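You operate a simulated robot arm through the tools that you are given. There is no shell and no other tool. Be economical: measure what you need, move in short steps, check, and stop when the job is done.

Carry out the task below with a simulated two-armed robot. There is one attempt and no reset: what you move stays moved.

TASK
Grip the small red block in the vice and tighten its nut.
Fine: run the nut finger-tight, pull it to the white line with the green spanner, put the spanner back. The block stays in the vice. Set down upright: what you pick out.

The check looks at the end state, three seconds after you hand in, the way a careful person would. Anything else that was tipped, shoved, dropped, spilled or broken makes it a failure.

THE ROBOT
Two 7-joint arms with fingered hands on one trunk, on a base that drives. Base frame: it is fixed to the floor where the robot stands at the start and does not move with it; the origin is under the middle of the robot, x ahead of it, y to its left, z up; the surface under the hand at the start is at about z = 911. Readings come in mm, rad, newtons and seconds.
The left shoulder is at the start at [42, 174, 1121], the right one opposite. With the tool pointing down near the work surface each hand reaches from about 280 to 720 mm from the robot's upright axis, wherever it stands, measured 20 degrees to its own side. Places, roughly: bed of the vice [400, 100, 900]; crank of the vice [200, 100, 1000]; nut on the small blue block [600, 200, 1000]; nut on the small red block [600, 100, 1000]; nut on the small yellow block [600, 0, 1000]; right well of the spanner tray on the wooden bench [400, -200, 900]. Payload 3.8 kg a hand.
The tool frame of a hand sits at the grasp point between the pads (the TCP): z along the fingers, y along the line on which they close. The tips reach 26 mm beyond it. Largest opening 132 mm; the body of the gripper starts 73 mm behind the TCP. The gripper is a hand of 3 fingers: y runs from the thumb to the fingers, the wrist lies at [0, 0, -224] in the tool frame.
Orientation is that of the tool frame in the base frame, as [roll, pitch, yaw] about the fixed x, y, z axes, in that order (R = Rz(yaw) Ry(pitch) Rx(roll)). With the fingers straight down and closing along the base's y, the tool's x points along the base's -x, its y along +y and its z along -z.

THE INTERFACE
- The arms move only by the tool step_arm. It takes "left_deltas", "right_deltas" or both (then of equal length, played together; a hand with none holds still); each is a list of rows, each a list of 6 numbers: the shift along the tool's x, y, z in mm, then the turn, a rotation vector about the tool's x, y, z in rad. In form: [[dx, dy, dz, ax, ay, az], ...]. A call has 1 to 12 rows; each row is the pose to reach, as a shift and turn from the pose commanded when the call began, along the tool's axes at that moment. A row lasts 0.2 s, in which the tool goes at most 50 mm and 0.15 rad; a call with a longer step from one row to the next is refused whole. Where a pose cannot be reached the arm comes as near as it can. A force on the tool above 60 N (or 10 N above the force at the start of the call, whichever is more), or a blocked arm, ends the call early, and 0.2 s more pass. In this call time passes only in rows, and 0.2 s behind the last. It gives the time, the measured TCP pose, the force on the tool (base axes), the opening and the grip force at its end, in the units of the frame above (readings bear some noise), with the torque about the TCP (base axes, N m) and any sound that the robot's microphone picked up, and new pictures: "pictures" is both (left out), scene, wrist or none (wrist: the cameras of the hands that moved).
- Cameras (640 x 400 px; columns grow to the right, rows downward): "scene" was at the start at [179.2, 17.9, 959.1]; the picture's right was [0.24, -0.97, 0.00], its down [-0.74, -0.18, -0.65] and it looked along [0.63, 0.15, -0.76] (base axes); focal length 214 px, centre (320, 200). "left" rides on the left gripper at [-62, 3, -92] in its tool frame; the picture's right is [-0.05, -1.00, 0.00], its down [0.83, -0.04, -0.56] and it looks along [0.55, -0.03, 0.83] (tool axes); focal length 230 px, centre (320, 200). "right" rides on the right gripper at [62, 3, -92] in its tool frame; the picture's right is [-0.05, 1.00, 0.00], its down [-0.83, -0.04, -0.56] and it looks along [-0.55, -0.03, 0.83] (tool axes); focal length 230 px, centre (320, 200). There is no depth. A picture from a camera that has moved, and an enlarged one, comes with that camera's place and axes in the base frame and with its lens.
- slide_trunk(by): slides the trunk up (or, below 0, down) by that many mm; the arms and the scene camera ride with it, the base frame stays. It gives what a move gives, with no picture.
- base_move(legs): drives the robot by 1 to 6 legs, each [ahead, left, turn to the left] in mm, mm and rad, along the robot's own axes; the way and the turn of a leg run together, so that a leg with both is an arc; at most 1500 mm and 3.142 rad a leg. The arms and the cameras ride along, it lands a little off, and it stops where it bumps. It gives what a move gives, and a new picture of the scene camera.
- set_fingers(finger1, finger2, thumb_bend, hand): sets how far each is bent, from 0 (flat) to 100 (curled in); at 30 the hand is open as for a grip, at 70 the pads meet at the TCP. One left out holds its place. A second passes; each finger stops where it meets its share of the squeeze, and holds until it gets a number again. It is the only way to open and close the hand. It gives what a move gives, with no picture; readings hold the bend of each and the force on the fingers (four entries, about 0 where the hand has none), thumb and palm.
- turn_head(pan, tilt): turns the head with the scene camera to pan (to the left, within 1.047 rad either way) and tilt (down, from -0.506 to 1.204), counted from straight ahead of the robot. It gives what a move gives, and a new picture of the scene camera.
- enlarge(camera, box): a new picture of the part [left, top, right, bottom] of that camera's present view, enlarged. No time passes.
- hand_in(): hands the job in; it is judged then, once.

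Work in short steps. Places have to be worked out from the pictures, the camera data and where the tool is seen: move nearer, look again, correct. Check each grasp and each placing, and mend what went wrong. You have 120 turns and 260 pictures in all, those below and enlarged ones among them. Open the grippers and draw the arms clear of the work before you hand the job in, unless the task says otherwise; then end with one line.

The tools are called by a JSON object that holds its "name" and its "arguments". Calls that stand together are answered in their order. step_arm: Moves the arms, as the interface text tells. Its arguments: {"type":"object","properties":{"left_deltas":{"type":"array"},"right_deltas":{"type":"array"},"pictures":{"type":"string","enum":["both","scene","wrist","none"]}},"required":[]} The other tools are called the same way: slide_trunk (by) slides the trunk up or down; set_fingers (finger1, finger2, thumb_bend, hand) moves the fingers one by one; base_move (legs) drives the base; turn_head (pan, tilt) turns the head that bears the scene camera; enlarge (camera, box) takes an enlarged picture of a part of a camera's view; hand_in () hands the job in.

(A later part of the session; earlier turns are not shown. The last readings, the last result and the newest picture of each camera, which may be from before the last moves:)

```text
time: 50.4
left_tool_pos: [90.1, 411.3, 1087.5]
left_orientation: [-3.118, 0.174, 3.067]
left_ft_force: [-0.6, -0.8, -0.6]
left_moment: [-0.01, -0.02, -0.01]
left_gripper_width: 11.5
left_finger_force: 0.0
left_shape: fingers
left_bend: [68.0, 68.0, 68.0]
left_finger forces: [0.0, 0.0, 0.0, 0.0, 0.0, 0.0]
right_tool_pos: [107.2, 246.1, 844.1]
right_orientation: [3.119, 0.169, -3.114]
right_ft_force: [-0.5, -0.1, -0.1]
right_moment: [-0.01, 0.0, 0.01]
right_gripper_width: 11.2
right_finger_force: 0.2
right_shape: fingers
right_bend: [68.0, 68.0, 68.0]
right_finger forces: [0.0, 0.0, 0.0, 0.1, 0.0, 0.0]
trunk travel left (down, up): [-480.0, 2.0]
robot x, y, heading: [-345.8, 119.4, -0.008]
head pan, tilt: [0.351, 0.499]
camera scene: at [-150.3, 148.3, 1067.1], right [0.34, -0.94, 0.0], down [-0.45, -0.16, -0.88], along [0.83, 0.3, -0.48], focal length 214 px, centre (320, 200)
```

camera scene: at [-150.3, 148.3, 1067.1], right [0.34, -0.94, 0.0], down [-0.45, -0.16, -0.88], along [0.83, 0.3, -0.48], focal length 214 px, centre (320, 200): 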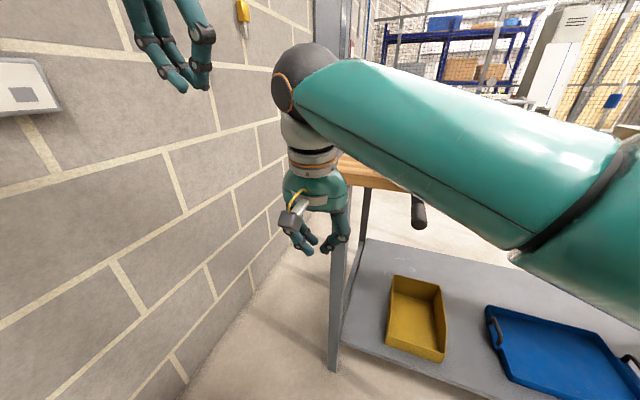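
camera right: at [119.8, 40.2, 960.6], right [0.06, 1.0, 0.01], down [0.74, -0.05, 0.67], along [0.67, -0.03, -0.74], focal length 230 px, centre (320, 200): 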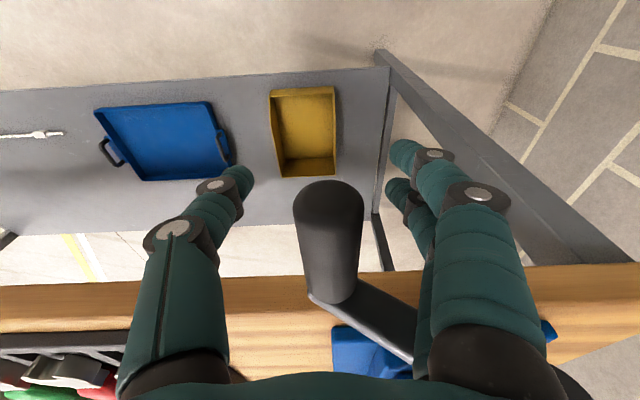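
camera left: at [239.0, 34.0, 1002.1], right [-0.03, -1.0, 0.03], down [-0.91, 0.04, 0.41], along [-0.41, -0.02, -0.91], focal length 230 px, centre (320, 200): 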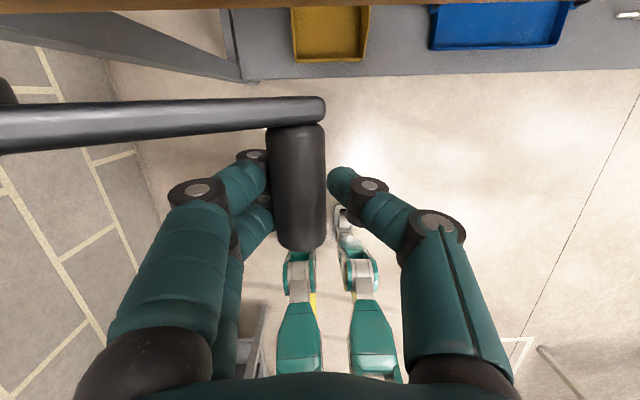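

Handle hangs at y≈101, z≈875. I move the still-closed cage in line with it and slide on axially.

{"name": "step_arm", "arguments": {"right_deltas": [[0, -47, 0, 0, 0, 0], [0, -94, 0, 0, 0, 0], [0, -142, 0, 0, 0, 0], [0, -142, 0, 0, 0, 0]], "pictures": "wrist"}}

```text
time: 51.4
left_tool_pos: [90.5, 413.5, 1086.5]
left_orientation: [-3.116, 0.172, 3.067]
left_ft_force: [0.1, -0.7, 0.4]
left_moment: [-0.01, 0.0, 0.02]
left_gripper_width: 11.3
left_finger_force: 0.0
left_shape: fingers
left_bend: [68.0, 68.0, 68.0]
left_finger forces: [0.0, 0.1, 0.1, 0.1, 0.0, 0.0]
right_tool_pos: [108.0, 102.5, 839.4]
right_orientation: [3.119, 0.169, -3.116]
right_ft_force: [0.3, 0.2, 0.6]
right_moment: [-0.03, 0.02, 0.0]
right_gripper_width: 11.2
right_finger_force: 0.0
right_shape: fingers
right_bend: [68.0, 68.0, 68.0]
right_finger forces: [0.0, 0.0, 0.0, 0.0, 0.0, 0.0]
trunk travel left (down, up): [-480.0, 2.0]
robot x, y, heading: [-344.2, 119.2, -0.011]
head pan, tilt: [0.351, 0.499]
camera right: at [32.6, 99.4, 920.8], right [0.02, 1.0, 0.03], down [0.73, -0.03, 0.68], along [0.69, 0.01, -0.73], focal length 230 px, centre (320, 200)
```

right: 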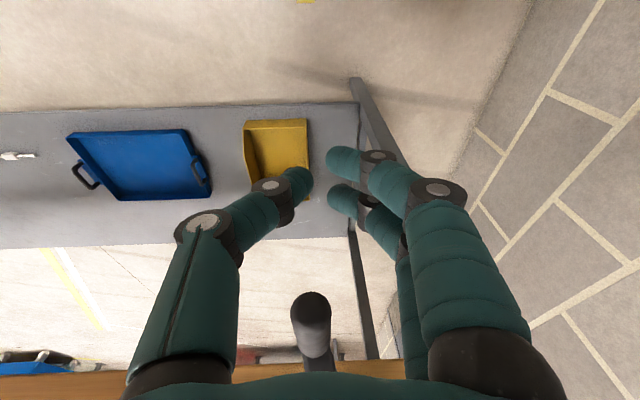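

Handle end at y≈94, z≈869. I correct y and slide forward onto it.

{"name": "step_arm", "arguments": {"right_deltas": [[-10, -7, 2, 0, 0, 0], [-40, -7, 7, 0, 0, 0], [-65, -7, 11, 0, 0, 0], [-86, -7, 15, 0, 0, 0]], "pictures": "wrist"}}

```text
time: 52.4
left_tool_pos: [90.2, 411.1, 1086.7]
left_orientation: [-3.118, 0.173, 3.067]
left_ft_force: [0.5, -0.8, -0.2]
left_moment: [-0.01, -0.02, 0.03]
left_gripper_width: 11.5
left_finger_force: 0.0
left_shape: fingers
left_bend: [68.0, 68.0, 68.0]
left_finger forces: [0.1, 0.0, 0.0, 0.0, 0.1, 0.0]
right_tool_pos: [199.7, 99.5, 841.2]
right_orientation: [3.121, 0.165, -3.112]
right_ft_force: [-0.3, -0.1, 0.3]
right_moment: [-0.03, -0.03, 0.03]
right_gripper_width: 11.2
right_finger_force: 0.0
right_shape: fingers
right_bend: [68.0, 68.0, 68.0]
right_finger forces: [0.0, 0.0, 0.0, 0.0, 0.0, 0.0]
trunk travel left (down, up): [-480.0, 2.0]
robot x, y, heading: [-348.7, 118.6, -0.004]
head pan, tilt: [0.351, 0.499]
camera right: at [123.0, 96.8, 921.8], right [0.02, 1.0, 0.03], down [0.73, -0.04, 0.68], along [0.68, 0.01, -0.73], focal length 230 px, centre (320, 200)
```

right: 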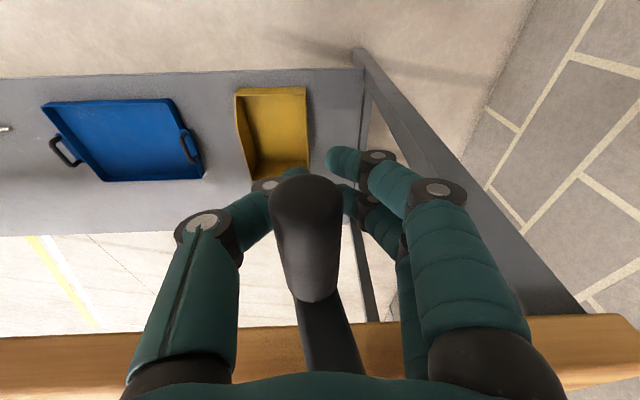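

Engaged. I sweep on clockwise from the bottom, up the left side.

{"name": "step_arm", "arguments": {"right_deltas": [[0.5, 29.4, 3, 0, 0, 0], [-1.6, 62.2, -9.3, 0, 0, 0], [-5.6, 87.5, -33, 0, 0, 0], [-11, 101.5, -64.6, 0, 0, 0], [-16.9, 102, -99, 0, 0, 0], [-22.3, 88.7, -131, 0, 0, 0]], "pictures": "both"}}

```text
time: 53.0
left_tool_pos: [90.9, 406.7, 1088.6]
left_orientation: [-3.119, 0.173, 3.062]
left_ft_force: [-0.7, 0.5, 0.1]
left_moment: [0.0, -0.01, -0.03]
left_gripper_width: 11.5
left_finger_force: 0.0
left_shape: fingers
left_bend: [68.0, 68.0, 68.0]
left_finger forces: [0.0, 0.1, 0.1, 0.0, 0.0, 0.1]
right_tool_pos: [200.4, 122.9, 837.1]
right_orientation: [-3.116, 0.148, 3.13]
right_ft_force: [0.9, -30.2, -7.2]
right_moment: [1.15, 0.0, 0.17]
right_gripper_width: 22.5
right_finger_force: 17.5
right_shape: fingers
right_bend: [68.0, 68.0, 66.0]
right_finger forces: [0.0, 0.0, 0.0, 0.0, 34.8, 0.0]
trunk travel left (down, up): [-480.0, 2.0]
robot x, y, heading: [-344.3, 117.1, -0.007]
head pan, tilt: [0.351, 0.499]
stopped in row 3 (right hand): the force on the tool passed its limit at 70 N (the readings are from after the stop); the commanded pose is now the measured one
camera scene: at [-151.1, 144.1, 1067.4], right [0.33, -0.94, 0.0], down [-0.45, -0.16, -0.88], along [0.83, 0.29, -0.48], focal length 214 px, centre (320, 200)
camera right: at [125.7, 127.3, 918.3], right [0.07, 1.0, -0.02], down [0.74, -0.04, 0.67], along [0.67, -0.06, -0.74], focal length 230 px, centre (320, 200)
```

scene: 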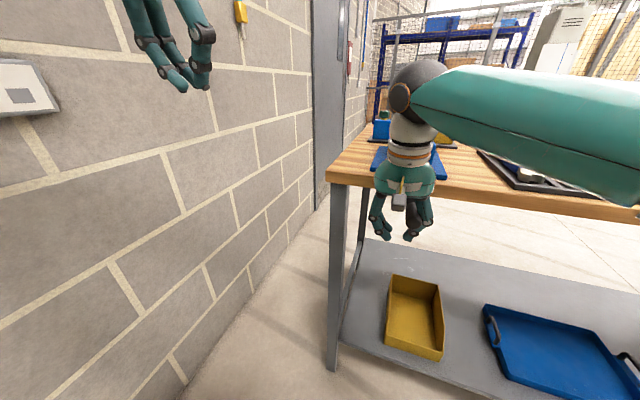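
right: 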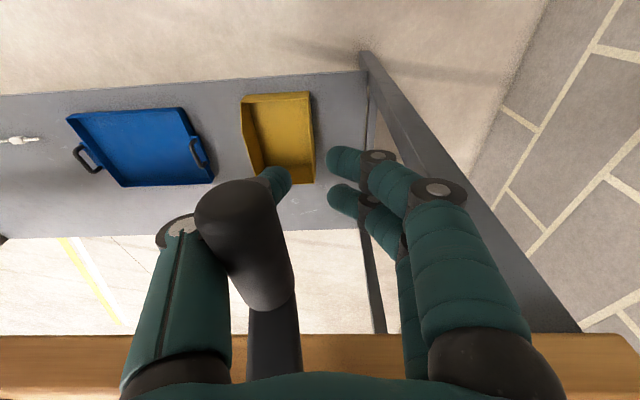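

The crank is stopped at the same angle as before with >70 N, so something has changed there: perhaps the jaws already met the block. I withdraw and look at the vice.

{"name": "step_arm", "arguments": {"right_deltas": [[2, -12, 0, 0, 0, 0], [30, -14, -4, 0, 0, 0], [65, -14, -9, 0, 0, 0], [95, -14, -13, 0, 0, 0], [95, -50, -40, 0, 0, 0], [95, -90, -60, 0, 0, 0], [95, -135, -75, 0, 0, 0], [95, -180, -90, 0, 0, 0], [95, -225, -105, 0, 0, 0], [95, -265, -120, 0, 0, 0]], "pictures": "none"}}

{"name": "turn_head", "arguments": {"pan": 0.0, "tilt": 0.35}}

{"name": "enlarge", "arguments": {"camera": "scene", "box": [250, 120, 410, 280]}}

```text
time: 55.2
left_tool_pos: [91.0, 409.6, 1088.6]
left_orientation: [-3.119, 0.172, 3.063]
left_ft_force: [0.4, 0.4, 0.7]
left_moment: [-0.01, 0.0, -0.02]
left_gripper_width: 11.2
left_finger_force: 0.0
left_shape: fingers
left_bend: [68.0, 68.0, 68.0]
left_finger forces: [0.1, 0.0, 0.0, 0.0, 0.0, 0.1]
right_tool_pos: [87.9, -128.7, 946.2]
right_orientation: [-3.132, 0.151, -3.139]
right_ft_force: [0.2, -0.4, -0.1]
right_moment: [0.01, -0.03, 0.0]
right_gripper_width: 11.4
right_finger_force: 0.1
right_shape: fingers
right_bend: [68.0, 68.0, 68.0]
right_finger forces: [0.1, 0.0, 0.0, 0.0, 0.1, 0.0]
trunk travel left (down, up): [-480.0, 2.0]
robot x, y, heading: [-347.6, 113.4, -0.013]
head pan, tilt: [0.351, 0.499]
```

```text
time: 56.1
left_tool_pos: [89.8, 409.0, 1087.2]
left_orientation: [-3.119, 0.174, 3.064]
left_ft_force: [-0.2, 0.0, 0.3]
left_moment: [0.01, 0.0, -0.02]
left_gripper_width: 11.3
left_finger_force: 0.0
left_shape: fingers
left_bend: [68.0, 68.0, 68.0]
left_finger forces: [0.0, 0.1, 0.0, 0.1, 0.0, 0.0]
right_tool_pos: [89.0, -128.2, 945.6]
right_orientation: [-3.132, 0.151, -3.139]
right_ft_force: [0.1, 0.0, -0.2]
right_moment: [-0.02, 0.03, -0.01]
right_gripper_width: 11.2
right_finger_force: 0.0
right_shape: fingers
right_bend: [68.0, 68.0, 68.0]
right_finger forces: [0.0, 0.0, 0.0, 0.0, 0.0, 0.0]
trunk travel left (down, up): [-480.0, 2.0]
robot x, y, heading: [-345.7, 118.6, -0.011]
head pan, tilt: [0.0, 0.351]
camera scene: at [-142.9, 115.5, 1080.8], right [-0.01, -1.0, 0.0], down [-0.34, 0.0, -0.94], along [0.94, -0.01, -0.34], focal length 214 px, centre (320, 200)
```

scene: 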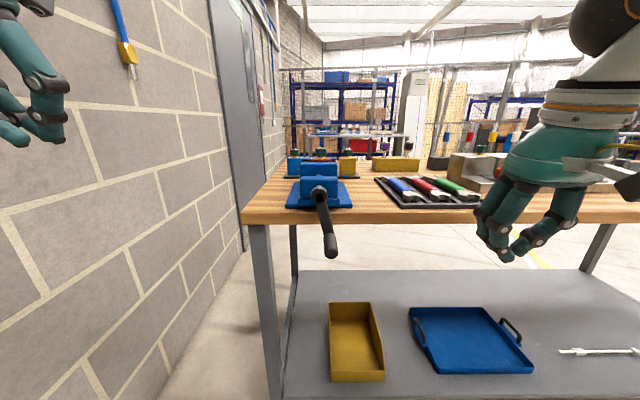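

```text
2.50 times, centred on (330, 200) of scene
camera zoom: at [-142.9, 115.5, 1080.8], right [-0.01, -1.0, 0.0], down [-0.34, 0.0, -0.94], along [0.94, -0.01, -0.34], focal length 536 px, centre (295, 200)
```

zoom: 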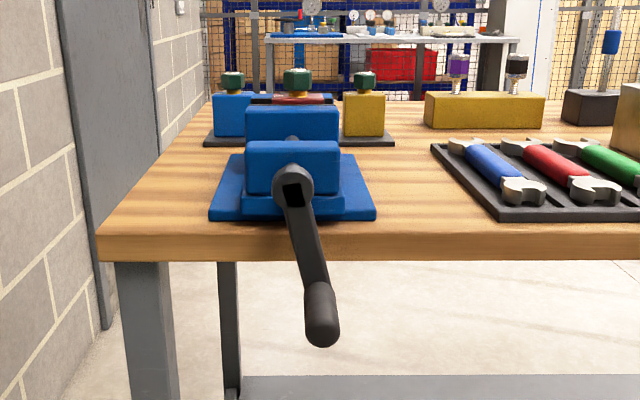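

I move the left hand over the vice as a viewing camera.

{"name": "step_arm", "arguments": {"left_deltas": [[-2, 0, -40, 0, 0, 0], [-40, -30, -58, 0, 0, 0], [-78, -60, -58, 0, 0, 0], [-116, -95, -58, 0, 0, 0], [-154, -125, -58, 0, 0, 0], [-192, -155, -58, 0, 0, 0]], "pictures": "wrist"}}

```text
refused: row 2 steps farther than a row can; nothing moved
```

{"name": "step_arm", "arguments": {"left_deltas": [[-2, 0, -40, 0, 0, 0], [-38, -25, -58, 0, 0, 0], [-72, -55, -58, 0, 0, 0], [-106, -85, -58, 0, 0, 0], [-140, -115, -58, 0, 0, 0], [-170, -145, -58, 0, 0, 0], [-192, -165, -58, 0, 0, 0]], "pictures": "wrist"}}

```text
time: 57.7
left_tool_pos: [256.7, 232.4, 1182.4]
left_orientation: [-3.119, 0.174, 3.064]
left_ft_force: [-0.6, 0.0, 0.3]
left_moment: [0.0, -0.01, -0.02]
left_gripper_width: 11.3
left_finger_force: 0.1
left_shape: fingers
left_bend: [68.0, 68.0, 68.0]
left_finger forces: [0.0, 0.1, 0.1, 0.1, 0.0, 0.1]
right_tool_pos: [88.6, -130.1, 946.0]
right_orientation: [-3.133, 0.151, -3.139]
right_ft_force: [-0.1, 0.2, -0.2]
right_moment: [0.0, 0.02, 0.01]
right_gripper_width: 11.4
right_finger_force: 0.1
right_shape: fingers
right_bend: [68.0, 68.0, 68.0]
right_finger forces: [0.0, 0.0, 0.0, 0.0, 0.0, 0.1]
trunk travel left (down, up): [-480.0, 2.0]
robot x, y, heading: [-348.9, 119.0, -0.008]
head pan, tilt: [0.0, 0.351]
camera left: at [301.9, 233.3, 1282.6], right [-0.03, -1.0, 0.03], down [-0.91, 0.04, 0.4], along [-0.41, -0.02, -0.91], focal length 230 px, centre (320, 200)
```

left: 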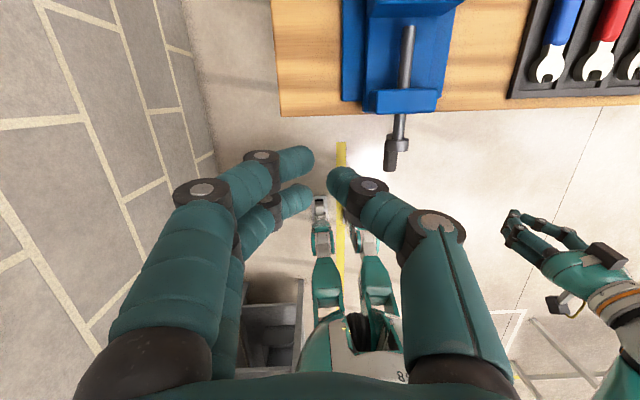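

I tilt the left hand to see the jaws themselves.

{"name": "step_arm", "arguments": {"left_deltas": [[0, -5, 0, 0, -0.14, 0], [0, -10, 0, 0, -0.28, 0], [0, -15, 0, 0, -0.42, 0], [0, -20, 0, 0, -0.56, 0], [0, -25, 0, 0, -0.7, 0]], "pictures": "wrist"}}

```text
time: 58.9
left_tool_pos: [254.5, 207.4, 1182.0]
left_orientation: [-3.103, 0.874, 3.088]
left_ft_force: [0.2, -0.1, -0.1]
left_moment: [0.02, -0.01, 0.02]
left_gripper_width: 11.3
left_finger_force: 0.1
left_shape: fingers
left_bend: [68.0, 68.0, 68.0]
left_finger forces: [0.1, 0.1, 0.0, 0.1, 0.1, 0.2]
right_tool_pos: [88.5, -129.2, 945.8]
right_orientation: [-3.128, 0.152, -3.139]
right_ft_force: [0.0, 0.0, -0.1]
right_moment: [0.01, 0.01, -0.01]
right_gripper_width: 11.4
right_finger_force: 0.1
right_shape: fingers
right_bend: [68.0, 68.0, 68.0]
right_finger forces: [0.0, 0.1, 0.1, 0.0, 0.0, 0.1]
trunk travel left (down, up): [-480.0, 2.0]
robot x, y, heading: [-347.0, 115.6, -0.008]
head pan, tilt: [0.0, 0.351]
camera left: at [223.5, 215.4, 1288.3], right [-0.05, -1.0, 0.06], down [-0.96, 0.03, -0.28], along [0.28, -0.07, -0.96], focal length 230 px, centre (320, 200)
```

left: 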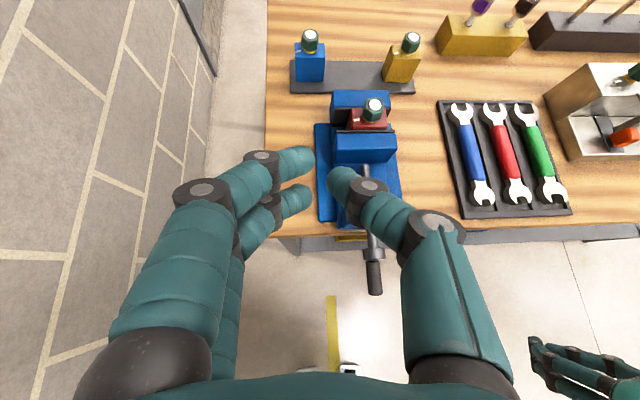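

{"name": "enlarge", "arguments": {"camera": "left", "box": [300, 80, 420, 190]}}

```text
3.64 times, centred on (360, 135) of left
camera zoom: at [223.5, 215.4, 1288.3], right [-0.05, -1.0, 0.06], down [-0.96, 0.03, -0.28], along [0.28, -0.07, -0.96], focal length 837 px, centre (174, 436)
```

zoom: 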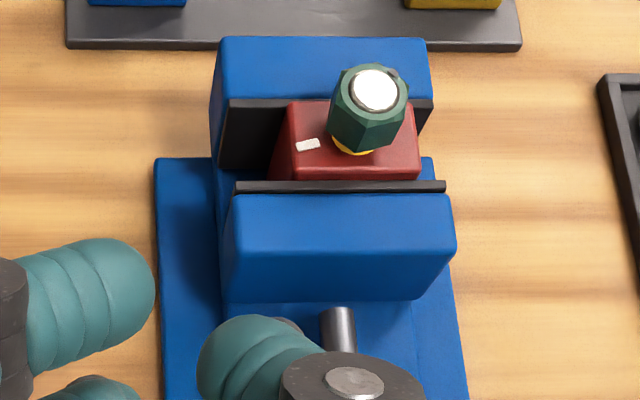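

The moving jaw has advanced a lot (face now ≈x 425). I zoom in on both contact lines.

{"name": "enlarge", "arguments": {"camera": "left", "box": [328, 95, 388, 140]}}

```text
8.89 times, centred on (358, 118) of left
camera zoom: at [223.5, 215.4, 1288.3], right [-0.05, -1.0, 0.06], down [-0.96, 0.03, -0.28], along [0.28, -0.07, -0.96], focal length 2045 px, centre (-18, 933)
```

zoom: 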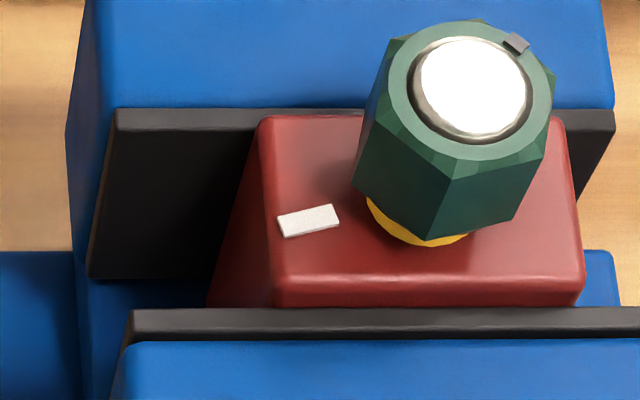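

The remaining clearance at the far pad is unclear from this angle. I raise the right hand, then drive 200 mm forward so the left camera looks straight down at the block.

{"name": "step_arm", "arguments": {"right_deltas": [[0, -10, -45, 0, 0, 0], [0, -20, -90, 0, 0, 0], [0, -30, -135, 0, 0, 0], [0, -40, -180, 0, 0, 0], [0, -40, -220, 0, 0, 0]], "pictures": "none"}}

{"name": "base_move", "arguments": {"legs": [[200, -60, 0]]}}

{"name": "enlarge", "arguments": {"camera": "left", "box": [0, 0, 640, 400]}}

```text
time: 60.1
left_tool_pos: [254.2, 207.2, 1182.4]
left_orientation: [-3.106, 0.874, 3.087]
left_ft_force: [0.7, -0.1, -0.8]
left_moment: [0.0, 0.01, 0.0]
left_gripper_width: 11.2
left_finger_force: 0.0
left_shape: fingers
left_bend: [68.0, 68.0, 68.0]
left_finger forces: [0.0, 0.0, 0.1, 0.0, 0.0, 0.1]
right_tool_pos: [54.4, -168.2, 1160.8]
right_orientation: [-3.13, 0.152, -3.139]
right_ft_force: [-0.3, -1.0, 0.1]
right_moment: [-0.03, 0.01, 0.02]
right_gripper_width: 11.3
right_finger_force: 0.1
right_shape: fingers
right_bend: [68.0, 68.0, 68.0]
right_finger forces: [0.0, 0.1, 0.0, 0.1, 0.0, 0.0]
trunk travel left (down, up): [-480.0, 2.0]
robot x, y, heading: [-346.8, 120.1, -0.012]
head pan, tilt: [0.0, 0.351]
```

```text
time: 61.7
left_tool_pos: [453.5, 147.0, 1182.0]
left_orientation: [-3.107, 0.874, 3.089]
left_ft_force: [0.5, 0.3, -0.4]
left_moment: [0.01, 0.03, 0.01]
left_gripper_width: 11.3
left_finger_force: 0.0
left_shape: fingers
left_bend: [68.0, 68.0, 68.0]
left_finger forces: [0.1, 0.0, 0.0, 0.1, 0.0, 0.1]
right_tool_pos: [253.2, -229.9, 1160.9]
right_orientation: [-3.131, 0.151, -3.139]
right_ft_force: [0.2, 0.4, 0.1]
right_moment: [-0.03, 0.02, -0.02]
right_gripper_width: 11.3
right_finger_force: 0.0
right_shape: fingers
right_bend: [68.0, 68.0, 68.0]
right_finger forces: [0.1, 0.1, 0.1, 0.0, 0.1, 0.1]
trunk travel left (down, up): [-480.0, 2.0]
robot x, y, heading: [-149.1, 55.6, -0.007]
head pan, tilt: [0.0, 0.351]
camera scene: at [56.3, 53.6, 1080.9], right [-0.01, -1.0, 0.0], down [-0.34, 0.0, -0.94], along [0.94, -0.01, -0.34], focal length 214 px, centre (320, 200)
```

scene: 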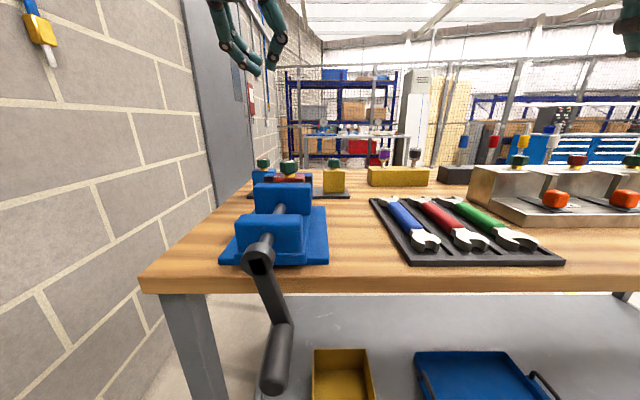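

```text
1.00 times, centred on (320, 200) of left (not enlarged: the box is as wide or as high as the picture)
camera zoom: at [422.4, 154.2, 1288.7], right [-0.05, -1.0, 0.06], down [-0.96, 0.03, -0.28], along [0.28, -0.07, -0.96], focal length 230 px, centre (320, 200)
```

zoom: 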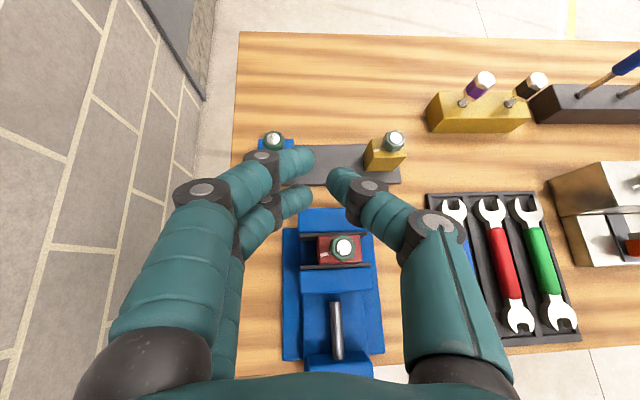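

{"name": "enlarge", "arguments": {"camera": "left", "box": [290, 222, 390, 282]}}

```text
6.40 times, centred on (340, 252) of left
camera zoom: at [422.4, 154.2, 1288.7], right [-0.05, -1.0, 0.06], down [-0.96, 0.03, -0.28], along [0.28, -0.07, -0.96], focal length 1472 px, centre (192, -133)
```

zoom: 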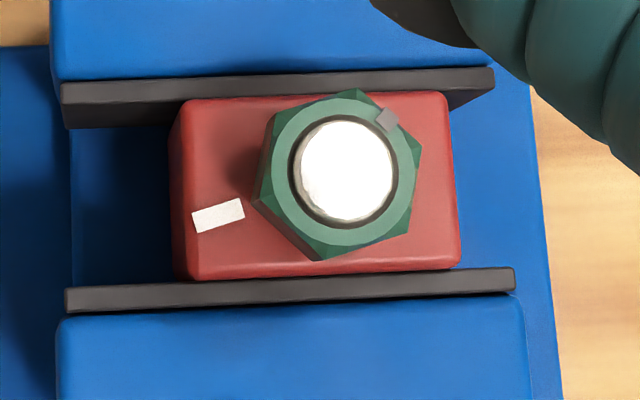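

From above the block is gripped between both pads: the vice is tight (that explains the crank's resistance). Nut centre ≈[443.5,109]; its mark must go clockwise to the white line. I drive a bit closer and point the left hand down above the nut.

{"name": "base_move", "arguments": {"legs": [[60, 0, 0]]}}

{"name": "step_arm", "arguments": {"left_deltas": [[10, 0, 0, 0, 0.15, 0], [20, 0, 0, 0, 0.3, 0], [30, 0, 0, 0, 0.45, 0], [40, 0, 0, 0, 0.6, 0], [50, 0, 0, 0, 0.75, 0], [60, 0, 0, 0, 0.874, 0]], "pictures": "wrist"}}

{"name": "set_fingers", "arguments": {"hand": "left", "finger1": 52, "finger2": 52, "thumb_bend": 52}}

```text
time: 62.7
left_tool_pos: [511.6, 146.0, 1182.8]
left_orientation: [-3.106, 0.874, 3.09]
left_ft_force: [0.0, 0.1, -0.3]
left_moment: [0.02, 0.04, 0.04]
left_gripper_width: 11.3
left_finger_force: 0.1
left_shape: fingers
left_bend: [68.0, 68.0, 68.0]
left_finger forces: [0.0, 0.0, 0.0, 0.1, 0.0, 0.0]
right_tool_pos: [313.8, -229.9, 1161.6]
right_orientation: [-3.129, 0.154, -3.138]
right_ft_force: [-0.3, 0.2, 0.6]
right_moment: [0.01, -0.01, 0.01]
right_gripper_width: 11.0
right_finger_force: 0.0
right_shape: fingers
right_bend: [68.0, 68.0, 68.0]
right_finger forces: [0.0, 0.0, 0.1, 0.0, 0.0, 0.0]
trunk travel left (down, up): [-480.0, 2.0]
robot x, y, heading: [-84.8, 55.8, -0.004]
head pan, tilt: [0.0, 0.351]
camera scene: at [115.5, 53.3, 1081.0], right [-0.01, -1.0, 0.0], down [-0.34, 0.0, -0.94], along [0.94, -0.01, -0.34], focal length 214 px, centre (320, 200)
```

scene: 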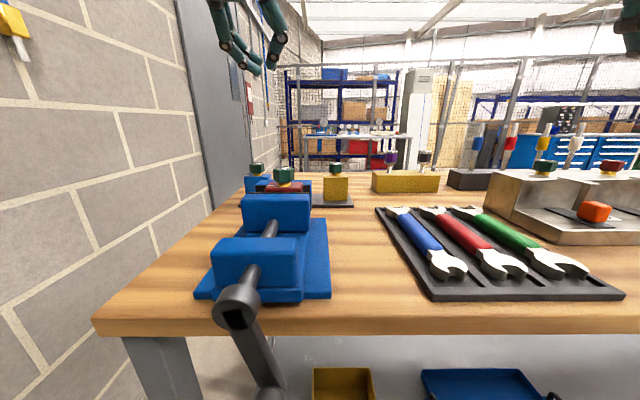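

```text
time: 64.1
left_tool_pos: [474.3, 149.0, 1135.7]
left_orientation: [-3.12, -0.002, 3.06]
left_ft_force: [-0.5, 0.4, -0.5]
left_moment: [-0.02, 0.01, -0.01]
left_gripper_width: 11.3
left_finger_force: 0.1
left_shape: fingers
left_bend: [68.0, 68.0, 68.0]
left_finger forces: [0.1, 0.0, 0.0, 0.0, 0.0, 0.0]
right_tool_pos: [313.6, -230.3, 1160.8]
right_orientation: [-3.132, 0.153, -3.138]
right_ft_force: [-0.2, -0.8, 0.1]
right_moment: [0.0, -0.03, 0.0]
right_gripper_width: 11.3
right_finger_force: 0.1
right_shape: fingers
right_bend: [68.0, 68.0, 68.0]
right_finger forces: [0.0, 0.0, 0.0, 0.0, 0.1, 0.0]
trunk travel left (down, up): [-480.0, 2.0]
robot x, y, heading: [-91.9, 53.4, -0.005]
head pan, tilt: [0.0, 0.351]
camera left: at [536.1, 148.2, 1228.5], right [-0.03, -1.0, 0.02], down [-0.83, 0.04, 0.56], along [-0.56, 0.0, -0.83], focal length 230 px, centre (320, 200)
```

left: 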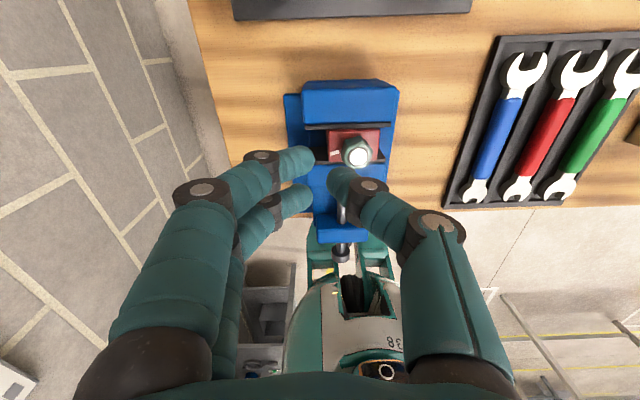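

```text
time: 65.1
left_tool_pos: [474.5, 148.2, 1136.4]
left_orientation: [-3.118, 0.001, 3.062]
left_ft_force: [0.2, -0.1, -0.2]
left_moment: [-0.01, -0.02, 0.0]
left_gripper_width: 60.4
left_finger_force: 0.0
left_shape: fingers
left_bend: [52.0, 52.0, 52.0]
left_finger forces: [0.0, 0.1, 0.0, 0.1, 0.0, 0.0]
right_tool_pos: [312.0, -230.0, 1160.4]
right_orientation: [-3.13, 0.151, -3.138]
right_ft_force: [0.6, -0.2, 0.2]
right_moment: [0.01, 0.01, -0.01]
right_gripper_width: 11.2
right_finger_force: 0.0
right_shape: fingers
right_bend: [68.0, 68.0, 68.0]
right_finger forces: [0.0, 0.0, 0.1, 0.0, 0.0, 0.0]
trunk travel left (down, up): [-480.0, 2.0]
robot x, y, heading: [-87.9, 57.4, -0.002]
head pan, tilt: [0.0, 0.351]
```

Nut confirmed at ≈[445,109.5]. I move above it and pre-rotate the hand counter-clockwise by 1.3 rad to have travel for tightening.

{"name": "step_arm", "arguments": {"left_deltas": [[7, -10, 18, 0, 0, -0.145], [14, -20, 36, 0, 0, -0.29], [20, -30, 54, 0, 0, -0.435], [26.7, -41.3, 76, 0, 0, -0.58], [26.7, -41.3, 76, 0, 0, -0.725], [26.7, -41.3, 76, 0, 0, -0.87], [26.7, -41.3, 76, 0, 0, -1.015], [26.7, -41.3, 76, 0, 0, -1.16], [26.7, -41.3, 76, 0, 0, -1.3]], "pictures": "wrist"}}

```text
time: 67.1
left_tool_pos: [444.5, 106.6, 1060.9]
left_orientation: [-3.137, -0.023, -1.918]
left_ft_force: [-1.0, 0.4, -0.5]
left_moment: [0.0, -0.01, -0.02]
left_gripper_width: 60.3
left_finger_force: 0.0
left_shape: fingers
left_bend: [52.0, 52.0, 52.0]
left_finger forces: [0.1, 0.0, 0.1, 0.1, 0.1, 0.1]
right_tool_pos: [314.1, -229.0, 1161.4]
right_orientation: [-3.129, 0.152, -3.138]
right_ft_force: [0.0, -0.4, -0.3]
right_moment: [0.03, 0.0, 0.01]
right_gripper_width: 11.2
right_finger_force: 0.2
right_shape: fingers
right_bend: [68.0, 68.0, 68.0]
right_finger forces: [0.0, 0.1, 0.0, 0.0, 0.0, 0.0]
trunk travel left (down, up): [-480.0, 2.0]
robot x, y, heading: [-89.6, 54.2, -0.004]
head pan, tilt: [0.0, 0.351]
camera left: at [461.6, 167.5, 1152.3], right [0.96, -0.29, 0.0], down [-0.24, -0.78, 0.57], along [-0.16, -0.55, -0.82], focal length 230 px, centre (320, 200)
```

left: 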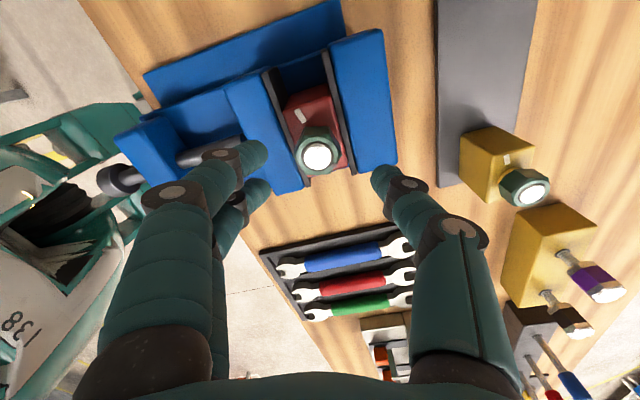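

Aligned within 2 mm. I descend so the fingertips surround the nut (tips just above the block), then close.

{"name": "step_arm", "arguments": {"left_deltas": [[-2, 1.8, 20, 0, 0, 0], [-2, 1.8, 41, 0, 0, 0]], "pictures": "wrist"}}

{"name": "set_fingers", "arguments": {"hand": "left", "finger1": 68, "finger2": 68, "thumb_bend": 68}}

{"name": "step_arm", "arguments": {"left_deltas": [[0, 0, 0, 0, 0, 0.1], [0, 0, 0, 0, 0, 0.24], [0, 0, 0, 0, 0, 0.38]], "pictures": "wrist"}}

```text
time: 67.7
left_tool_pos: [442.2, 109.2, 1020.1]
left_orientation: [-3.136, -0.023, -1.921]
left_ft_force: [0.3, -1.0, -0.5]
left_moment: [0.01, 0.01, 0.0]
left_gripper_width: 60.5
left_finger_force: 0.0
left_shape: fingers
left_bend: [52.0, 52.0, 52.0]
left_finger forces: [0.0, 0.0, 0.0, 0.1, 0.1, 0.0]
right_tool_pos: [313.5, -230.3, 1161.4]
right_orientation: [-3.129, 0.153, -3.138]
right_ft_force: [0.5, -0.1, -0.8]
right_moment: [0.01, 0.01, -0.01]
right_gripper_width: 11.3
right_finger_force: 0.1
right_shape: fingers
right_bend: [68.0, 68.0, 68.0]
right_finger forces: [0.0, 0.0, 0.0, 0.0, 0.0, 0.1]
trunk travel left (down, up): [-480.0, 2.0]
robot x, y, heading: [-87.6, 56.5, -0.007]
head pan, tilt: [0.0, 0.351]
camera left: at [460.7, 169.0, 1111.4], right [0.96, -0.29, 0.0], down [-0.24, -0.78, 0.57], along [-0.17, -0.55, -0.82], focal length 230 px, centre (320, 200)
```

left: 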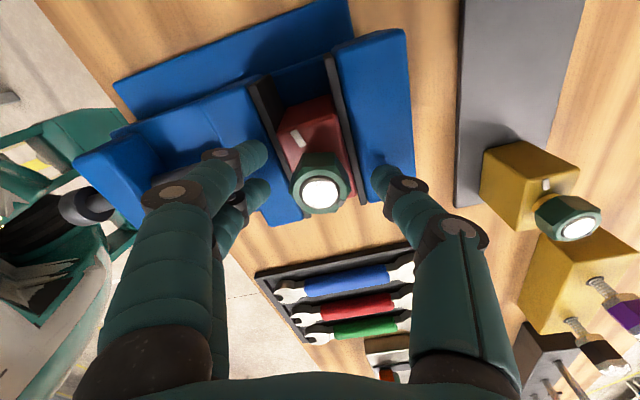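

```text
time: 68.7
left_tool_pos: [442.3, 108.0, 1020.9]
left_orientation: [-3.137, -0.023, -1.921]
left_ft_force: [2.5, -1.8, -0.3]
left_moment: [-0.05, 0.01, -0.02]
left_gripper_width: 26.3
left_finger_force: 6.7
left_shape: fingers
left_bend: [64.0, 65.0, 64.0]
left_finger forces: [3.2, 2.4, 0.0, 0.1, 7.8, 0.0]
right_tool_pos: [312.4, -231.3, 1160.7]
right_orientation: [-3.131, 0.152, -3.138]
right_ft_force: [0.2, 0.4, -0.3]
right_moment: [-0.01, 0.0, -0.03]
right_gripper_width: 11.4
right_finger_force: 0.0
right_shape: fingers
right_bend: [68.0, 68.0, 68.0]
right_finger forces: [0.0, 0.0, 0.1, 0.1, 0.0, 0.0]
trunk travel left (down, up): [-480.0, 2.0]
robot x, y, heading: [-88.7, 56.0, -0.008]
head pan, tilt: [0.0, 0.351]
```

```text
time: 69.5
left_tool_pos: [441.4, 108.3, 1020.8]
left_orientation: [-3.128, -0.018, -2.304]
left_ft_force: [-2.0, -2.0, -0.2]
left_moment: [-0.02, 0.07, -0.03]
left_gripper_width: 26.1
left_finger_force: 7.5
left_shape: fingers
left_bend: [64.0, 65.0, 65.0]
left_finger forces: [3.6, 3.6, 0.0, 0.0, 6.7, 0.0]
right_tool_pos: [313.0, -229.8, 1161.3]
right_orientation: [-3.133, 0.153, -3.138]
right_ft_force: [-0.2, 0.0, -0.3]
right_moment: [0.03, -0.01, 0.01]
right_gripper_width: 11.0
right_finger_force: 0.1
right_shape: fingers
right_bend: [68.0, 68.0, 68.0]
right_finger forces: [0.0, 0.0, 0.0, 0.0, 0.0, 0.0]
trunk travel left (down, up): [-480.0, 2.0]
robot x, y, heading: [-87.6, 53.9, -0.001]
head pan, tilt: [0.0, 0.351]
camera left: at [481.5, 157.7, 1111.6], right [0.78, -0.63, 0.01], down [-0.52, -0.63, 0.57], along [-0.35, -0.45, -0.82], focal length 230 px, centre (320, 200)
```

left: 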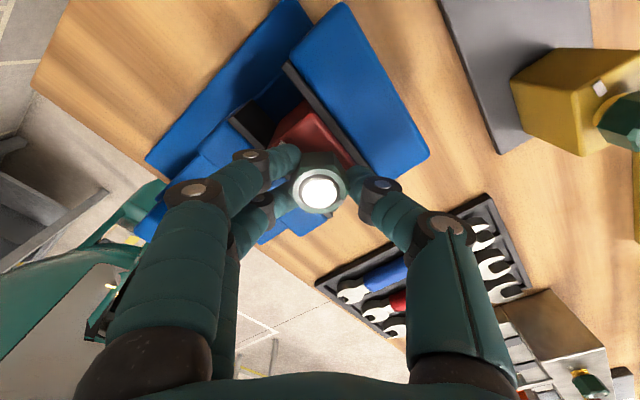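

The nut grips at 26 mm and turns freely (0.03 N m). I keep tightening by 1.75 rad.

{"name": "step_arm", "arguments": {"left_deltas": [[0, 0, 0, 0, 0, 0.146], [0, 0, 0, 0, 0, 0.292], [0, 0, 0, 0, 0, 0.438], [0, 0, 0, 0, 0, 0.584], [0, 0, 0, 0, 0, 0.73], [0, 0, 0, 0, 0, 0.876], [0, 0, 0, 0, 0, 1.022], [0, 0, 0, 0, 0, 1.168], [0, 0, 0, 0, 0, 1.314], [0, 0, 0, 0, 0, 1.46], [0, 0, 0, 0, 0, 1.606], [0, 0, 0, 0, 0, 1.75]], "pictures": "wrist"}}

{"name": "enlarge", "arguments": {"camera": "left", "box": [240, 100, 400, 220]}}

```text
time: 72.1
left_tool_pos: [442.5, 108.5, 1020.3]
left_orientation: [-3.126, 0.016, 2.23]
left_ft_force: [-6.1, 1.5, -0.7]
left_moment: [0.05, 0.11, -0.01]
left_gripper_width: 26.0
left_finger_force: 7.7
left_shape: fingers
left_bend: [64.0, 65.0, 65.0]
left_finger forces: [2.4, 3.8, 0.1, 0.0, 8.5, 0.0]
right_tool_pos: [312.9, -228.3, 1161.1]
right_orientation: [-3.129, 0.153, -3.138]
right_ft_force: [0.1, 0.1, -0.9]
right_moment: [0.0, -0.03, 0.01]
right_gripper_width: 11.1
right_finger_force: 0.1
right_shape: fingers
right_bend: [68.0, 68.0, 68.0]
right_finger forces: [0.0, 0.0, 0.0, 0.0, 0.0, 0.1]
trunk travel left (down, up): [-480.0, 2.0]
robot x, y, heading: [-89.8, 55.4, -0.005]
head pan, tilt: [0.0, 0.351]
camera left: at [482.6, 64.5, 1113.8], right [-0.76, -0.65, 0.02], down [-0.54, 0.64, 0.54], along [-0.36, 0.4, -0.84], focal length 230 px, centre (320, 200)
```

left: 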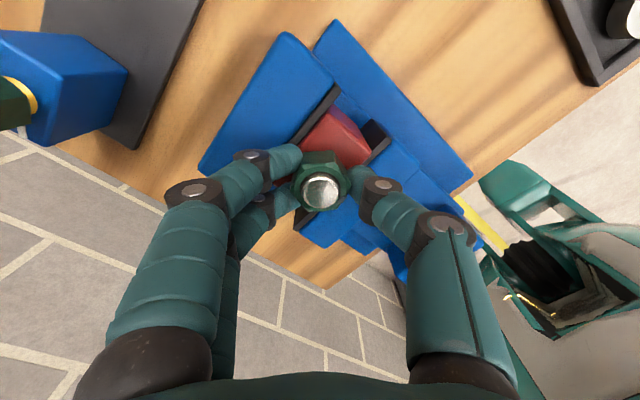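

```text
3.33 times, centred on (320, 160) of left
camera zoom: at [482.6, 64.5, 1113.8], right [-0.76, -0.65, 0.02], down [-0.54, 0.64, 0.54], along [-0.36, 0.4, -0.84], focal length 767 px, centre (320, 333)
```

zoom: 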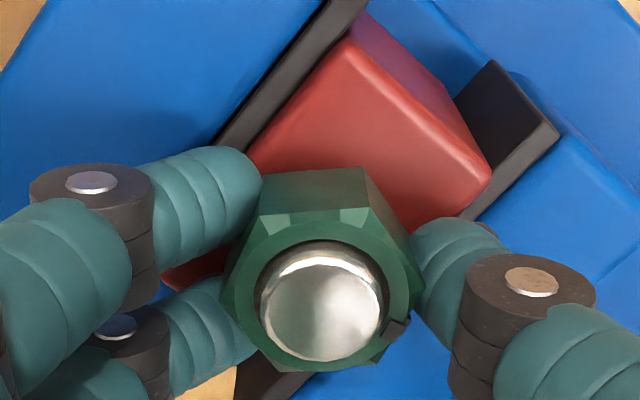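

The mark turned ~2 rad with the hand. I continue another 1.2 rad, watching torque.

{"name": "step_arm", "arguments": {"left_deltas": [[0, 0, 0, 0, 0, 0.146], [0, 0, 0, 0, 0, 0.292], [0, 0, 0, 0, 0, 0.438], [0, 0, 0, 0, 0, 0.584], [0, 0, 0, 0, 0, 0.73], [0, 0, 0, 0, 0, 0.876], [0, 0, 0, 0, 0, 1.022], [0, 0, 0, 0, 0, 1.168]], "pictures": "none"}}

{"name": "enlarge", "arguments": {"camera": "left", "box": [240, 100, 400, 220]}}

```text
time: 73.9
left_tool_pos: [442.7, 109.7, 1021.1]
left_orientation: [3.13, 0.021, 1.062]
left_ft_force: [0.5, 4.6, 6.3]
left_moment: [0.05, 0.23, 0.65]
left_gripper_width: 31.0
left_finger_force: 21.4
left_shape: fingers
left_bend: [61.0, 70.0, 65.0]
left_finger forces: [6.1, 16.1, 0.1, 0.0, 19.7, 0.0]
right_tool_pos: [312.3, -229.8, 1160.9]
right_orientation: [-3.128, 0.153, -3.139]
right_ft_force: [-0.3, -0.5, 0.0]
right_moment: [-0.01, 0.01, 0.01]
right_gripper_width: 11.3
right_finger_force: 0.1
right_shape: fingers
right_bend: [68.0, 68.0, 68.0]
right_finger forces: [0.0, 0.1, 0.0, 0.0, 0.0, 0.1]
trunk travel left (down, up): [-480.0, 2.0]
robot x, y, heading: [-86.9, 53.8, -0.009]
head pan, tilt: [0.0, 0.351]
```

```text
3.33 times, centred on (320, 160) of left
camera zoom: at [416.0, 56.2, 1114.6], right [-0.9, 0.44, -0.01], down [0.37, 0.76, 0.54], along [0.24, 0.48, -0.84], focal length 767 px, centre (320, 333)
```

zoom: 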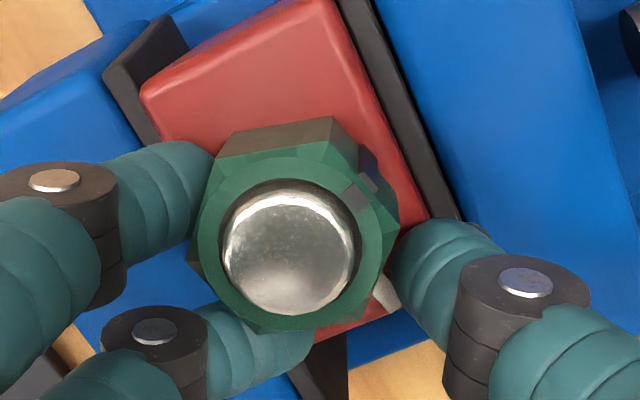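

Torque rose to 0.65 N m and the fingers slipped on the hex: finger-tight. Mark is now ~80° short of the white line. I release, lift and unwind the left hand.

{"name": "set_fingers", "arguments": {"hand": "left", "finger1": 47, "finger2": 47, "thumb_bend": 47}}

{"name": "step_arm", "arguments": {"left_deltas": [[0, 0, -30, 0, 0, 0], [0, 0, -60, 0, 0, -0.14], [0, 0, -80, 0, 0, -0.28], [0, 0, -100, 0, 0, -0.42], [0, 0, -120, 0, 0, -0.56], [0, 0, -120, 0, 0, -0.7], [0, 0, -120, 0, 0, -0.84], [0, 0, -120, 0, 0, -0.98], [0, 0, -120, 0, 0, -1.12], [0, 0, -120, 0, 0, -1.26], [0, 0, -120, 0, 0, -1.4], [0, 0, -120, 0, 0, -1.54]], "pictures": "wrist"}}

```text
time: 74.9
left_tool_pos: [443.1, 110.5, 1019.6]
left_orientation: [3.133, 0.022, 1.063]
left_ft_force: [0.4, 0.4, -0.2]
left_moment: [-0.01, 0.0, 0.0]
left_gripper_width: 77.3
left_finger_force: 0.1
left_shape: fingers
left_bend: [47.0, 47.0, 47.0]
left_finger forces: [0.1, 0.0, 0.0, 0.0, 0.0, 0.0]
right_tool_pos: [313.7, -229.1, 1161.0]
right_orientation: [-3.128, 0.152, -3.138]
right_ft_force: [-0.5, 0.0, -0.2]
right_moment: [0.03, 0.0, -0.01]
right_gripper_width: 11.3
right_finger_force: 0.1
right_shape: fingers
right_bend: [68.0, 68.0, 68.0]
right_finger forces: [0.0, 0.1, 0.1, 0.1, 0.0, 0.0]
trunk travel left (down, up): [-480.0, 2.0]
robot x, y, heading: [-88.6, 57.9, -0.006]
head pan, tilt: [0.0, 0.351]
```

```text
time: 77.5
left_tool_pos: [442.6, 112.1, 1140.0]
left_orientation: [-3.121, 0.01, 2.608]
left_ft_force: [-0.1, 0.4, 0.5]
left_moment: [0.02, -0.04, 0.0]
left_gripper_width: 77.2
left_finger_force: 0.0
left_shape: fingers
left_bend: [47.0, 47.0, 47.0]
left_finger forces: [0.0, 0.0, 0.0, 0.1, 0.1, 0.0]
right_tool_pos: [314.1, -230.4, 1160.4]
right_orientation: [-3.131, 0.151, -3.137]
right_ft_force: [1.4, -0.3, -1.1]
right_moment: [0.03, -0.03, -0.02]
right_gripper_width: 11.5
right_finger_force: 0.1
right_shape: fingers
right_bend: [68.0, 68.0, 68.0]
right_finger forces: [0.0, 0.1, 0.0, 0.0, 0.0, 0.0]
trunk travel left (down, up): [-480.0, 2.0]
robot x, y, heading: [-84.8, 56.1, -0.003]
head pan, tilt: [0.0, 0.351]
camera left: at [497.3, 85.2, 1233.0], right [-0.46, -0.89, 0.02], down [-0.74, 0.4, 0.55], along [-0.49, 0.24, -0.84], focal length 230 px, centre (320, 200)
```

left: 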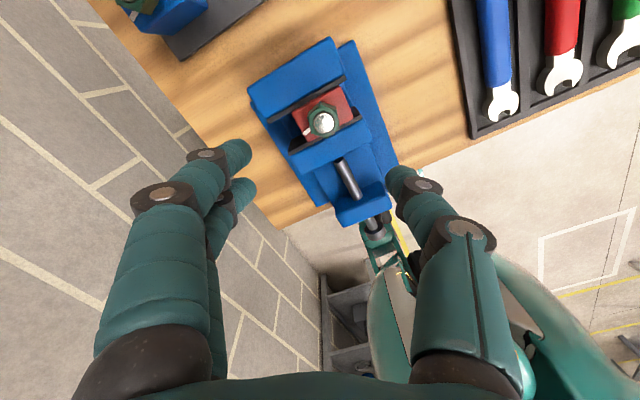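

{"name": "enlarge", "arguments": {"camera": "left", "box": [282, 80, 362, 150]}}

{"name": "enlarge", "arguments": {"camera": "right", "box": [0, 0, 640, 400]}}

```text
5.71 times, centred on (322, 115) of left
camera zoom: at [497.3, 85.2, 1233.0], right [-0.46, -0.89, 0.02], down [-0.74, 0.4, 0.55], along [-0.49, 0.24, -0.84], focal length 1315 px, centre (309, 686)
```

zoom: 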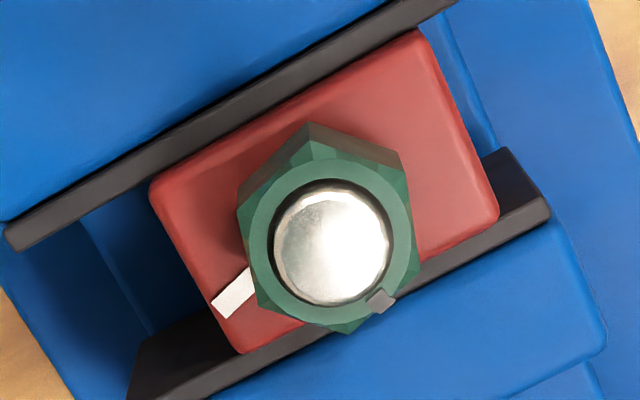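

```text
1.00 times, centred on (320, 200) of right (not enlarged: the box is as wide or as high as the picture)
camera zoom: at [237.8, -227.3, 1242.7], right [0.05, 1.0, 0.0], down [0.74, -0.03, 0.68], along [0.67, -0.04, -0.74], focal length 230 px, centre (320, 200)
```

zoom: 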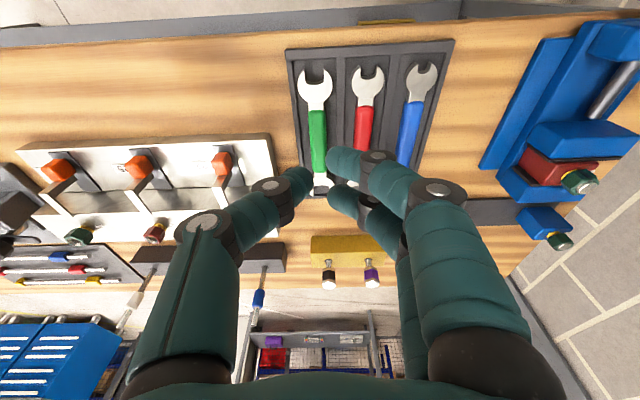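

Mark sits on a flat ≈95° clockwise short of the white line. Now the spanner: I clear the left hand to the left and bring the right hand over the green spanner, hand vertical.

{"name": "set_fingers", "arguments": {"hand": "right", "finger1": 50, "finger2": 50, "thumb_bend": 50}}

{"name": "step_arm", "arguments": {"left_deltas": [[8, 30, 0, 0, 0, -0.1], [16, 60, 0, 0, 0, -0.2], [24, 90, 0, 0, 0, -0.3], [33, 120, 0, 0, 0, -0.4], [42, 149, 0, 0, 0, -0.45]], "right_deltas": [[-17, -3, 23, 0, 0.03, 0], [-34, -6, 46, 0, 0.06, 0], [-50, -9, 69, 0, 0.09, 0], [-67, -12, 92, 0, 0.12, 0], [-84, -12, 115, 0, 0.15, 0]], "pictures": "wrist"}}

{"name": "enlarge", "arguments": {"camera": "right", "box": [220, 20, 420, 220]}}

```text
time: 78.5
left_tool_pos: [442.9, 113.5, 1140.1]
left_orientation: [-3.121, 0.01, 2.602]
left_ft_force: [-0.4, -0.6, -0.1]
left_moment: [0.0, -0.04, 0.0]
left_gripper_width: 77.4
left_finger_force: 0.0
left_shape: fingers
left_bend: [47.0, 47.0, 47.0]
left_finger forces: [0.0, 0.0, 0.0, 0.1, 0.0, 0.1]
right_tool_pos: [313.2, -230.3, 1161.0]
right_orientation: [-3.129, 0.151, -3.137]
right_ft_force: [0.4, 0.3, -0.2]
right_moment: [-0.01, -0.01, 0.03]
right_gripper_width: 67.2
right_finger_force: 0.1
right_shape: fingers
right_bend: [50.0, 50.0, 50.0]
right_finger forces: [0.0, 0.0, 0.0, 0.0, 0.0, 0.0]
trunk travel left (down, up): [-480.0, 2.0]
robot x, y, heading: [-90.0, 53.8, -0.005]
head pan, tilt: [0.0, 0.351]
```

```text
time: 79.7
left_tool_pos: [484.5, 263.7, 1135.6]
left_orientation: [-3.119, -0.001, 3.054]
left_ft_force: [-0.6, 0.3, 0.6]
left_moment: [0.0, -0.01, 0.05]
left_gripper_width: 77.2
left_finger_force: 0.0
left_shape: fingers
left_bend: [47.0, 47.0, 47.0]
left_finger forces: [0.0, 0.0, 0.0, 0.1, 0.0, 0.0]
right_tool_pos: [415.3, -242.4, 1060.9]
right_orientation: [-3.129, 0.003, -3.138]
right_ft_force: [-0.3, -0.8, -0.5]
right_moment: [-0.01, -0.01, -0.03]
right_gripper_width: 67.4
right_finger_force: 0.1
right_shape: fingers
right_bend: [50.0, 50.0, 50.0]
right_finger forces: [0.1, 0.1, 0.0, 0.0, 0.1, 0.0]
trunk travel left (down, up): [-480.0, 2.0]
robot x, y, heading: [-89.6, 57.7, -0.009]
head pan, tilt: [0.0, 0.351]
camera right: at [352.8, -239.0, 1153.3], right [0.05, 1.0, -0.01], down [0.83, -0.03, 0.56], along [0.56, -0.04, -0.83], focal length 230 px, centre (320, 200)
camera left: at [546.0, 263.1, 1228.1], right [-0.03, -1.0, 0.02], down [-0.83, 0.04, 0.56], along [-0.56, 0.0, -0.83], focal length 230 px, centre (320, 200)
```

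right: 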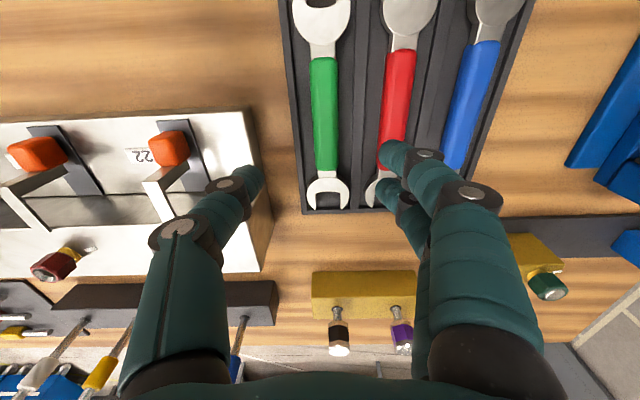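
left: 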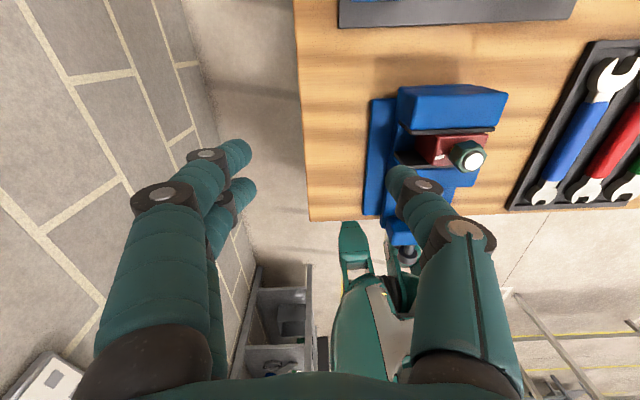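

```text
2.00 times, centred on (320, 120) of right
camera zoom: at [352.8, -239.0, 1153.3], right [0.05, 1.0, -0.01], down [0.83, -0.03, 0.56], along [0.56, -0.04, -0.83], focal length 460 px, centre (320, 360)
```

zoom: 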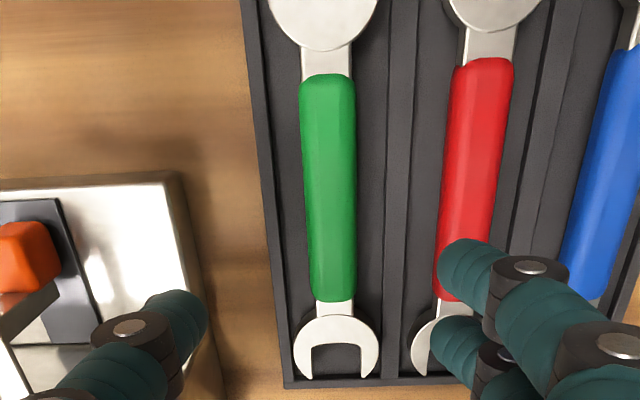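

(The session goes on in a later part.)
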